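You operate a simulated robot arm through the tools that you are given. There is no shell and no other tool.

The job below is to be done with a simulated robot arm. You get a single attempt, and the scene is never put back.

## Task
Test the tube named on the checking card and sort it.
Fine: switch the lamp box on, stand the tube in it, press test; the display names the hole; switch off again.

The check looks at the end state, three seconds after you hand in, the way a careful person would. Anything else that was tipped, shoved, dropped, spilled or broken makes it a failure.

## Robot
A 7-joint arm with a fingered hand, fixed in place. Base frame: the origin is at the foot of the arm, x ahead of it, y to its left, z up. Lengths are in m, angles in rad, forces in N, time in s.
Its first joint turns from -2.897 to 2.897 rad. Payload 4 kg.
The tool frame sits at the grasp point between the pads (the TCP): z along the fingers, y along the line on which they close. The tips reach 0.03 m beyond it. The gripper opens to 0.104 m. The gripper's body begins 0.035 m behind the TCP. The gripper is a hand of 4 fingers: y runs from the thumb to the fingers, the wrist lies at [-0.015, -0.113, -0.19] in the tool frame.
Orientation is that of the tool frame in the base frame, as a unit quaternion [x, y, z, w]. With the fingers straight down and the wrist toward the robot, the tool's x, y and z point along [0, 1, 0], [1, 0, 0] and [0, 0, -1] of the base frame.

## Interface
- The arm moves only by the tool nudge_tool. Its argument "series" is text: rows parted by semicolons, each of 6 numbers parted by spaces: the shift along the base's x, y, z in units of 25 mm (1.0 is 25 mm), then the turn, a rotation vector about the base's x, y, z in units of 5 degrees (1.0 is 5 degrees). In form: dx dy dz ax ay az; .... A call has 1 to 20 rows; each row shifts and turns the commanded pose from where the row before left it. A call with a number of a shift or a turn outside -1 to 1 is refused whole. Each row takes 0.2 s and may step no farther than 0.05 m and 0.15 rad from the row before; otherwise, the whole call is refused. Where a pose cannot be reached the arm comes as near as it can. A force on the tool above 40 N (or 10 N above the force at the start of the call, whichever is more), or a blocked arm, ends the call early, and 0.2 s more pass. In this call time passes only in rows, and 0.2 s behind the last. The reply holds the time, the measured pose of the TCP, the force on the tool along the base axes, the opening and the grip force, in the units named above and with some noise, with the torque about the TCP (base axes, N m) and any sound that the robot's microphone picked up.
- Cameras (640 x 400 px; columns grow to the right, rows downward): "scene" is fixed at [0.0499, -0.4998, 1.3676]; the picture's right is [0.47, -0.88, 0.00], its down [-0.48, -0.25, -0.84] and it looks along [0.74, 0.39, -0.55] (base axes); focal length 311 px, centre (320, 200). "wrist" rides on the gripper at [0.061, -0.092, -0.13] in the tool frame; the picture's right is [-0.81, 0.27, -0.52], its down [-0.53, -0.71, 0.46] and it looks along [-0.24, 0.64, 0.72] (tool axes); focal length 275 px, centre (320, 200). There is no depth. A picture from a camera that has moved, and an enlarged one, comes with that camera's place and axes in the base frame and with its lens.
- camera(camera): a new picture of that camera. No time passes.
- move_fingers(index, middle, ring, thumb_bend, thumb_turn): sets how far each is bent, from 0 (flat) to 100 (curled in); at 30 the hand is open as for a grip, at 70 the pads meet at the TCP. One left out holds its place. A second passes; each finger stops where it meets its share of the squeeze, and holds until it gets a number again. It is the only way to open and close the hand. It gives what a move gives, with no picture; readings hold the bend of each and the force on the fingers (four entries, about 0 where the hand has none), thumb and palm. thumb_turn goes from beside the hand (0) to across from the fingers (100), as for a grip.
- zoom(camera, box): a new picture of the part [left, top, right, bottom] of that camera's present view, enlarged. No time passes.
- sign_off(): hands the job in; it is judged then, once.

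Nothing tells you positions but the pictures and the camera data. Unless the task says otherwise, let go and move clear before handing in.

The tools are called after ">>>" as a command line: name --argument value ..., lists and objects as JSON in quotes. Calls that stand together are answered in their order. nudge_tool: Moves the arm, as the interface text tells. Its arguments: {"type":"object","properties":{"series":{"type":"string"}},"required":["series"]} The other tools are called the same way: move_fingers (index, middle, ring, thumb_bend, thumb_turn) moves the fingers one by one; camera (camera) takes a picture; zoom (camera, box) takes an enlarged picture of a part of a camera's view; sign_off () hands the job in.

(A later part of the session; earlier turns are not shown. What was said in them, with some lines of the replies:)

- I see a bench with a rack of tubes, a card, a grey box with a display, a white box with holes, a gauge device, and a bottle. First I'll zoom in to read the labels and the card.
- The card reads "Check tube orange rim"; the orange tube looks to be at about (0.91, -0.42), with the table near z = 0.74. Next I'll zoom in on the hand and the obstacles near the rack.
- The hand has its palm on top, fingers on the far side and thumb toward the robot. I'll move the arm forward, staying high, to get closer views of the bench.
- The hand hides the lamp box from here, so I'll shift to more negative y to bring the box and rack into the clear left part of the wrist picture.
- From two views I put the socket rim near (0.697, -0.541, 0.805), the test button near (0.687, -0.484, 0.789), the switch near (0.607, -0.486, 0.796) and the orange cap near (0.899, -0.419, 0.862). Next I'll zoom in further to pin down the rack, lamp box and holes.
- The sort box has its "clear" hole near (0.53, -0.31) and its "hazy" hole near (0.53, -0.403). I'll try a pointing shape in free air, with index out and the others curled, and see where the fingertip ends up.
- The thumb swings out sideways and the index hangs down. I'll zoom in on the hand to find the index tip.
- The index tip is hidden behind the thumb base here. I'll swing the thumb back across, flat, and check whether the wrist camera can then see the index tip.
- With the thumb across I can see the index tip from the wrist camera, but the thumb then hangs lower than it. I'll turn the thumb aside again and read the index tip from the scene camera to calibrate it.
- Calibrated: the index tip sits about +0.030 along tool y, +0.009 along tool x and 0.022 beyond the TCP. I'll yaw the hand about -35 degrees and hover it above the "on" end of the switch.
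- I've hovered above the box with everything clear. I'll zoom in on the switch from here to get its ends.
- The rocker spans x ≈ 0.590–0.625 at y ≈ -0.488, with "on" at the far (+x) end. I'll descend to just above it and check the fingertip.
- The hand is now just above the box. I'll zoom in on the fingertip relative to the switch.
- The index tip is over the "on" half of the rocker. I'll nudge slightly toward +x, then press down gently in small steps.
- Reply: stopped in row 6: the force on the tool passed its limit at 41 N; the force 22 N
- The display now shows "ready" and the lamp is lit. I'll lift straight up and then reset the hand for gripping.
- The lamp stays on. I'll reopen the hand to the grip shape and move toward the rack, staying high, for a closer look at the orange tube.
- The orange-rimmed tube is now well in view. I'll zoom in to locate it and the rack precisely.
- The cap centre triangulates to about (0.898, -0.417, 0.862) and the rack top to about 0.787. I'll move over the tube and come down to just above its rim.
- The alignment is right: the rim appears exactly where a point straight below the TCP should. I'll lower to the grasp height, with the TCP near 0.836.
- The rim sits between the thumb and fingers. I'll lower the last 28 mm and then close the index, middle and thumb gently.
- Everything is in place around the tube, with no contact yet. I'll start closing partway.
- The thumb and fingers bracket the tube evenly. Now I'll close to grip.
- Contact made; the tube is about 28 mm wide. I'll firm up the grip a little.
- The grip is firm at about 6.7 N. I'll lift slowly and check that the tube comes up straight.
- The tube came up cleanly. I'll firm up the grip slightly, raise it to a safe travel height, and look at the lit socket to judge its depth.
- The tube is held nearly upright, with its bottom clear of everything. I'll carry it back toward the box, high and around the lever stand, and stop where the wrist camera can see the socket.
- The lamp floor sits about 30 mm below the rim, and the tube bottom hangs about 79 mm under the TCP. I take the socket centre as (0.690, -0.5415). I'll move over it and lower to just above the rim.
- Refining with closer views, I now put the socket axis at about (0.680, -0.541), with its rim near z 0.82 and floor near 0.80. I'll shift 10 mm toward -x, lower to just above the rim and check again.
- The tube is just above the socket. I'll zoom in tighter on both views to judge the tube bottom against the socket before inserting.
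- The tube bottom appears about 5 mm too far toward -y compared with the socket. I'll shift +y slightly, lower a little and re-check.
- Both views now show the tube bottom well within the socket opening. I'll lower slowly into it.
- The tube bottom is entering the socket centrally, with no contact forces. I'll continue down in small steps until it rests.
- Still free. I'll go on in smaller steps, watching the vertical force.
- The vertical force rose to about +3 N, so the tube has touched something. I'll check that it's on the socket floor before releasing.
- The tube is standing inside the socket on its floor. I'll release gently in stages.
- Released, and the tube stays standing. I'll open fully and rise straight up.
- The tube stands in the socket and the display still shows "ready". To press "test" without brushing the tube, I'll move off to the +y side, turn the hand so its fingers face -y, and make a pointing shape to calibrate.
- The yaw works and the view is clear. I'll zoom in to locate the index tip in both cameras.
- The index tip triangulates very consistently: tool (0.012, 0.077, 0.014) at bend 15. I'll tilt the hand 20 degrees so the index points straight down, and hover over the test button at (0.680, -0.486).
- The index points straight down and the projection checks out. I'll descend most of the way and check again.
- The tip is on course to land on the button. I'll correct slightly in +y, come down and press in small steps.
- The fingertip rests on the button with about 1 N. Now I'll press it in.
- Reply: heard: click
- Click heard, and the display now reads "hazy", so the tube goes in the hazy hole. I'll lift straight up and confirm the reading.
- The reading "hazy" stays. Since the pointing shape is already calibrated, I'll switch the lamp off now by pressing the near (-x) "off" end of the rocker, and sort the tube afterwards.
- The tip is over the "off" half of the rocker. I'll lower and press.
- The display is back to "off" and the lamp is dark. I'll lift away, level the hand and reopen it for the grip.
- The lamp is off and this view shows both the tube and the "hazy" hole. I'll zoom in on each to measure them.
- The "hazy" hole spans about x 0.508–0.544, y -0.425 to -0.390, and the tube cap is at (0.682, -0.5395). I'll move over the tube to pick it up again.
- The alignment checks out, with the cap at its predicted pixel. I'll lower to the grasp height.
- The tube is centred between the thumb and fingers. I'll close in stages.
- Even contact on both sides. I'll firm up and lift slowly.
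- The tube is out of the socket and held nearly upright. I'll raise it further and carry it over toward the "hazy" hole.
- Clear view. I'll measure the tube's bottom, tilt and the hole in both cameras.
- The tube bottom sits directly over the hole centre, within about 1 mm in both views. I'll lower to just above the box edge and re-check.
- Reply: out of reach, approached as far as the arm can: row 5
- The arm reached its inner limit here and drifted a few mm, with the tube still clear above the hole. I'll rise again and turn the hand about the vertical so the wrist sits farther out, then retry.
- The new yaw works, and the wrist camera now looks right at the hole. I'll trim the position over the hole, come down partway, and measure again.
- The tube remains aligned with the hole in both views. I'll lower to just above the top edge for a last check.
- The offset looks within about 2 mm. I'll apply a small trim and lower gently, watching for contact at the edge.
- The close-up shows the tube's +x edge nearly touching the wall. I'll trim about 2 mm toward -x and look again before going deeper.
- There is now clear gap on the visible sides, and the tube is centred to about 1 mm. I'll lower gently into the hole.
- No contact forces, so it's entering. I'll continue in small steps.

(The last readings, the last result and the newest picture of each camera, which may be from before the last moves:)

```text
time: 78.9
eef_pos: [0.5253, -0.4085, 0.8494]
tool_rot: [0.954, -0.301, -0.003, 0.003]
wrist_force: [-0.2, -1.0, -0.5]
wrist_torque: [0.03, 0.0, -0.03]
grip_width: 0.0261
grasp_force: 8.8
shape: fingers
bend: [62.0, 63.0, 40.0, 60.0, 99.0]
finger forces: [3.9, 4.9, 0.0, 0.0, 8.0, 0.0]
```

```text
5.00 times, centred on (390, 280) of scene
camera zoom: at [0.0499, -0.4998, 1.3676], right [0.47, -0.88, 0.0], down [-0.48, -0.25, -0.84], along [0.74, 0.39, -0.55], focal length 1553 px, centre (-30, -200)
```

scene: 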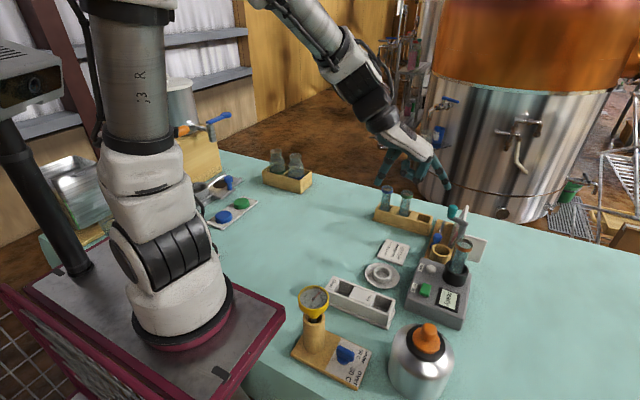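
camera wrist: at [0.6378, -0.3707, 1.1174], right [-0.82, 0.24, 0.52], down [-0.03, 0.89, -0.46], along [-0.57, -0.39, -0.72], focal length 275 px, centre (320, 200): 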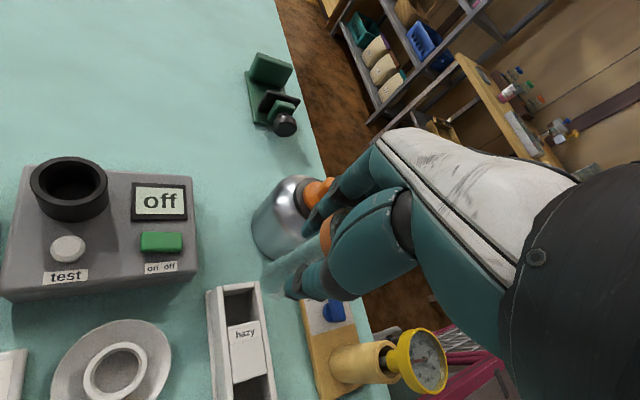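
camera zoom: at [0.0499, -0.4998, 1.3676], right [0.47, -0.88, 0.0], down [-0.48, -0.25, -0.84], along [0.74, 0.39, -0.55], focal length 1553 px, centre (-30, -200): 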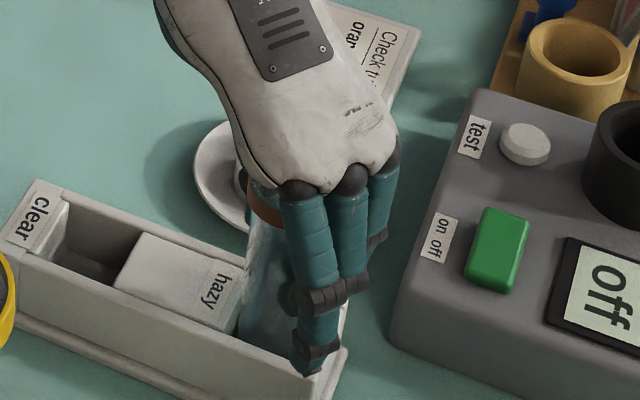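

The tube is inside the "hazy" hole, with the fingertips still above the box. I'll continue until it rests on the floor.

>>> nudge_tool --series "0 0 -0.1 0 0 0;0 0 -0.1 0 0 0;0 0 -0.08 0 0 0"

```text
time: 79.7
eef_pos: [0.5249, -0.4095, 0.8443]
tool_rot: [0.954, -0.301, -0.002, 0.003]
wrist_force: [0.4, 0.1, -0.9]
wrist_torque: [-0.03, 0.01, 0.01]
grip_width: 0.0261
grasp_force: 8.8
shape: fingers
bend: [62.0, 63.0, 40.0, 60.0, 99.0]
finger forces: [4.0, 4.9, 0.1, 0.0, 8.0, 0.0]
```

>>> nudge_tool --series "0 0 -0.08 0 0 0;0 0 -0.08 0 0 0"

```text
time: 80.3
eef_pos: [0.5255, -0.4102, 0.8387]
tool_rot: [0.954, -0.3, -0.002, 0.003]
wrist_force: [0.0, -0.2, -1.0]
wrist_torque: [0.01, 0.01, -0.02]
grip_width: 0.0261
grasp_force: 8.4
shape: fingers
bend: [62.0, 63.0, 40.0, 60.0, 99.0]
finger forces: [3.8, 5.0, 0.0, 0.1, 8.1, 0.0]
```

Still free. I'll take a couple more millimetre steps to find the floor.

>>> nudge_tool --series "0 0 -0.08 0 0 0;0 0 -0.06 0 0 0"

>>> zoom --camera "scene" --box '[350, 240, 430, 320]'

>>> zoom --camera "wrist" --box '[230, 190, 350, 310]'

```text
time: 80.9
eef_pos: [0.5255, -0.4099, 0.8366]
tool_rot: [0.953, -0.302, -0.001, 0.004]
wrist_force: [0.3, -3.1, 11.8]
wrist_torque: [-0.03, 0.0, 0.02]
grip_width: 0.0258
grasp_force: 10.1
shape: fingers
bend: [62.0, 63.0, 40.0, 61.0, 99.0]
finger forces: [5.2, 6.2, 0.0, 0.0, 8.6, 0.0]
```

```text
5.00 times, centred on (390, 280) of scene
camera zoom: at [0.0499, -0.4998, 1.3676], right [0.47, -0.88, 0.0], down [-0.48, -0.25, -0.84], along [0.74, 0.39, -0.55], focal length 1553 px, centre (-30, -200)
```

zoom: 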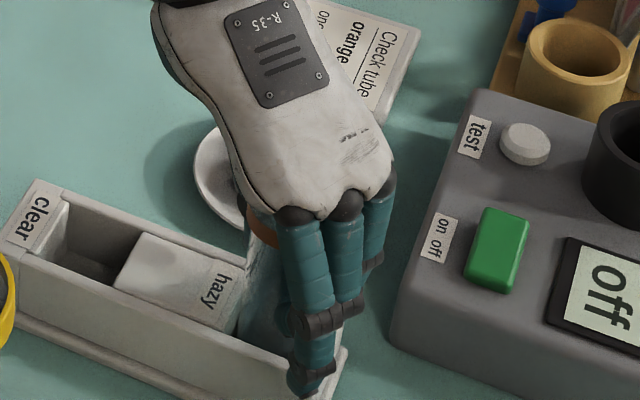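

```text
3.33 times, centred on (290, 250) of wrist
camera zoom: at [0.6297, -0.3691, 0.9671], right [-0.82, 0.24, 0.52], down [-0.03, 0.89, -0.46], along [-0.57, -0.39, -0.72], focal length 918 px, centre (420, 33)
```

zoom: 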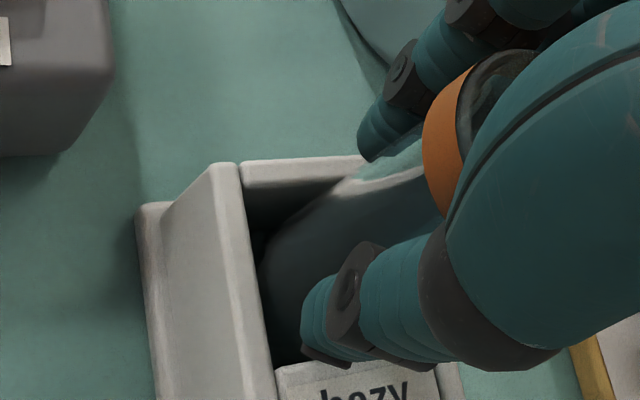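

The vertical force rose to about 12 N, so the tube stands on the hole's floor. I'll ease the pressure and release in stages.

>>> nudge_tool --series "0 0 0.05 0 0 0"

>>> move_fingers --index 59 --middle 59 --thumb_bend 57

>>> move_fingers --index 50 --middle 50 --thumb_bend 50

>>> zoom --camera "scene" --box '[340, 230, 450, 340]'

>>> camera --camera "wrist"

```text
time: 81.3
eef_pos: [0.527, -0.4087, 0.8375]
tool_rot: [0.954, -0.3, -0.003, 0.003]
wrist_force: [0.6, -2.0, 5.3]
wrist_torque: [-0.07, 0.01, -0.01]
grip_width: 0.0259
grasp_force: 10.1
shape: fingers
bend: [62.0, 63.0, 40.0, 60.0, 99.0]
finger forces: [4.7, 6.0, 0.0, 0.0, 8.5, 0.1]
```

```text
time: 82.3
eef_pos: [0.5262, -0.41, 0.8369]
tool_rot: [0.954, -0.3, -0.002, 0.003]
wrist_force: [-0.8, -0.8, 1.1]
wrist_torque: [-0.04, 0.02, 0.01]
grip_width: 0.0323
grasp_force: 0.1
shape: fingers
bend: [59.0, 59.0, 40.0, 56.0, 99.0]
finger forces: [0.2, 0.0, 0.1, 0.0, 0.1, 0.0]
```

```text
time: 83.3
eef_pos: [0.5248, -0.4091, 0.8368]
tool_rot: [0.954, -0.301, -0.002, 0.003]
wrist_force: [-0.1, -0.5, -0.3]
wrist_torque: [0.03, 0.05, -0.02]
grip_width: 0.0515
grasp_force: 0.1
shape: fingers
bend: [50.0, 50.0, 40.0, 50.0, 98.0]
finger forces: [0.0, 0.0, 0.1, 0.0, 0.1, 0.0]
```

```text
3.64 times, centred on (395, 285) of scene
camera zoom: at [0.0499, -0.4998, 1.3676], right [0.47, -0.88, 0.0], down [-0.48, -0.25, -0.84], along [0.74, 0.39, -0.55], focal length 1130 px, centre (47, -109)
```

zoom: 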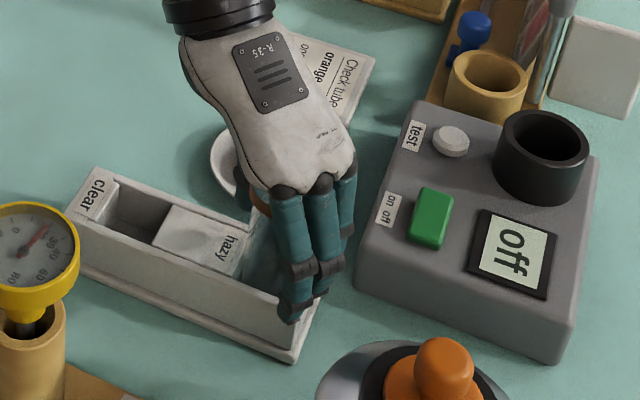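

```text
taken
camera wrist: at [0.63, -0.3689, 0.9679], right [-0.82, 0.24, 0.52], down [-0.03, 0.89, -0.46], along [-0.57, -0.39, -0.72], focal length 275 px, centre (320, 200)
```

wrist: 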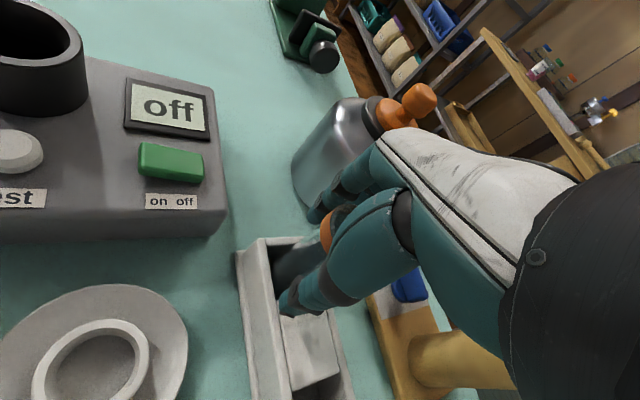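

The tube is released and standing. I'll open a bit more, enough to clear the rim but staying off the bottle, and rise straight up.

>>> move_fingers --index 43 --middle 43 --ring 38 --thumb_bend 43

>>> nudge_tool --series "0 0 0.3 0 0 0;0 0 0.4 0 0 0;0 0 0.5 0 0 0;0 0 0.6 0 0 0;0 0 0.8 0 0 0;0 0 1 0 0 0;0 0 1 0 0 0;0 0 1 0 0 0"

>>> camera --camera "wrist"

>>> camera --camera "scene"

```text
time: 84.3
eef_pos: [0.5263, -0.4092, 0.8374]
tool_rot: [0.954, -0.3, -0.002, 0.003]
wrist_force: [0.7, 0.3, 0.3]
wrist_torque: [0.0, -0.02, -0.01]
grip_width: 0.07
grasp_force: 0.0
shape: fingers
bend: [43.0, 43.0, 38.0, 43.0, 97.0]
finger forces: [0.0, 0.0, 0.1, 0.0, 0.0, 0.1]
```

```text
time: 86.1
eef_pos: [0.5254, -0.4091, 0.9776]
tool_rot: [0.954, -0.301, -0.003, 0.003]
wrist_force: [-0.1, 0.5, 0.5]
wrist_torque: [0.03, 0.04, -0.02]
grip_width: 0.0698
grasp_force: 0.0
shape: fingers
bend: [43.0, 43.0, 38.0, 43.0, 97.0]
finger forces: [0.0, 0.0, 0.0, 0.0, 0.0, 0.0]
```

```text
taken
camera wrist: at [0.6304, -0.3689, 1.1085], right [-0.82, 0.24, 0.52], down [-0.03, 0.89, -0.46], along [-0.57, -0.39, -0.72], focal length 275 px, centre (320, 200)
```

wrist: 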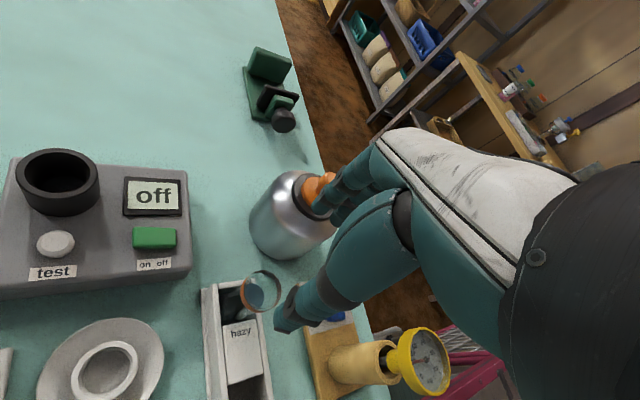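

```text
taken
```

scene: 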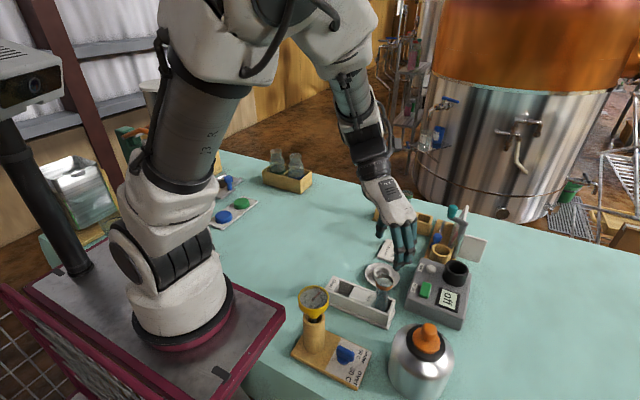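

The tube stands in the "hazy" hole. I'll move the hand well clear and check the whole bench.

>>> nudge_tool --series "0 0 1 0 0 0;0 0 1 0 0 0;0 0 1 0 0 0;0 0 1 0 0 0;0.5 0.8 0.5 0 0 0;0.5 0.8 0.5 0 0 0;0.5 0.8 0.5 0 0 0;0.5 0.8 0 0 0 0;0.5 0.8 0 0 0 0;0.5 0.8 0 0 0 0"

>>> camera --camera "scene"

>>> zoom --camera "scene" --box '[300, 230, 420, 340]'

>>> zoom --camera "scene" --box '[360, 180, 500, 330]'

>>> camera --camera "wrist"

```text
time: 88.3
eef_pos: [0.6006, -0.2896, 1.1151]
tool_rot: [0.954, -0.301, -0.002, 0.003]
wrist_force: [-0.3, -0.1, 0.4]
wrist_torque: [-0.02, -0.02, 0.04]
grip_width: 0.07
grasp_force: 0.0
shape: fingers
bend: [43.0, 43.0, 38.0, 43.0, 97.0]
finger forces: [0.0, 0.0, 0.0, 0.0, 0.0, 0.1]
```

```text
taken
```

scene: 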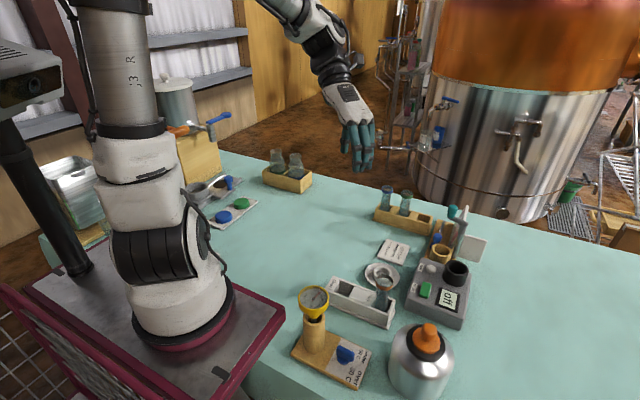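

```text
3.64 times, centred on (360, 285) of scene
camera zoom: at [0.0499, -0.4998, 1.3676], right [0.47, -0.88, 0.0], down [-0.48, -0.25, -0.84], along [0.74, 0.39, -0.55], focal length 1130 px, centre (174, -109)
```

zoom: 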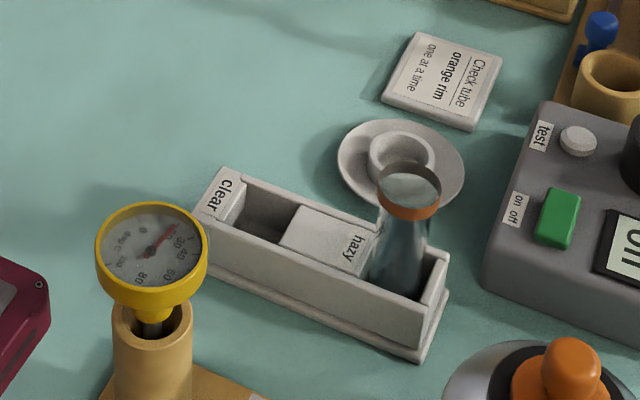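

```text
2.67 times, centred on (430, 255) of scene
camera zoom: at [0.0499, -0.4998, 1.3676], right [0.47, -0.88, 0.0], down [-0.48, -0.25, -0.84], along [0.74, 0.39, -0.55], focal length 828 px, centre (27, 53)
```

zoom: 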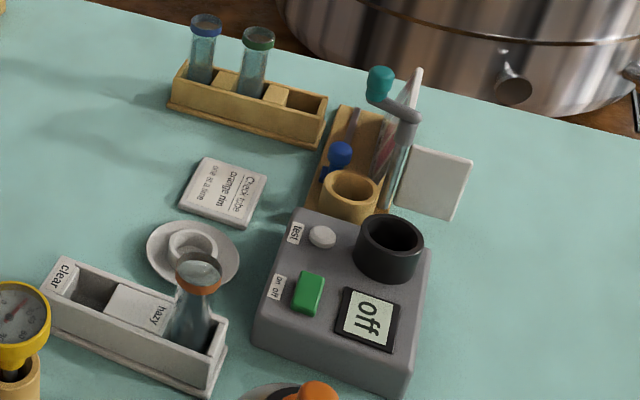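

```text
taken
camera wrist: at [0.7048, -0.2494, 1.2453], right [-0.82, 0.24, 0.52], down [-0.03, 0.89, -0.46], along [-0.57, -0.39, -0.72], focal length 275 px, centre (320, 200)
```

wrist: 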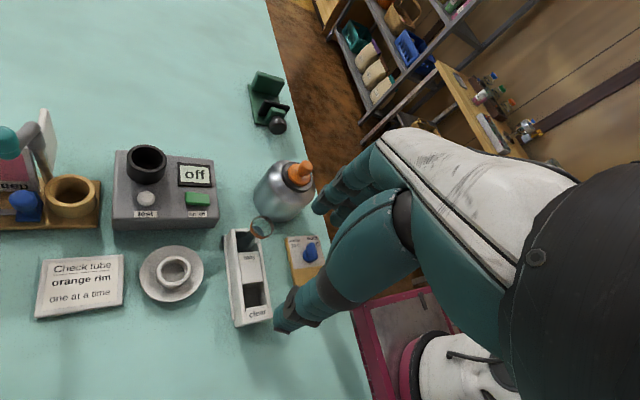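

The orange-rim tube stands in the "hazy" hole, and the lamp box shows "off". The other two tubes, the card, cup, bottle and gauge are all where they started, and the hand is empty and clear. I'm handing in.

>>> sign_off

```text
The job is handed in.
```

I tested the orange-rim tube named on the card, and the display read "hazy". It now stands in the "hazy" hole of the sorting box.

The lamp box is switched off again. The last pictures show the two other tubes and everything else on the bench where they started. The hand is empty and clear of the bench. I've handed the job in, but no verdict has come back.
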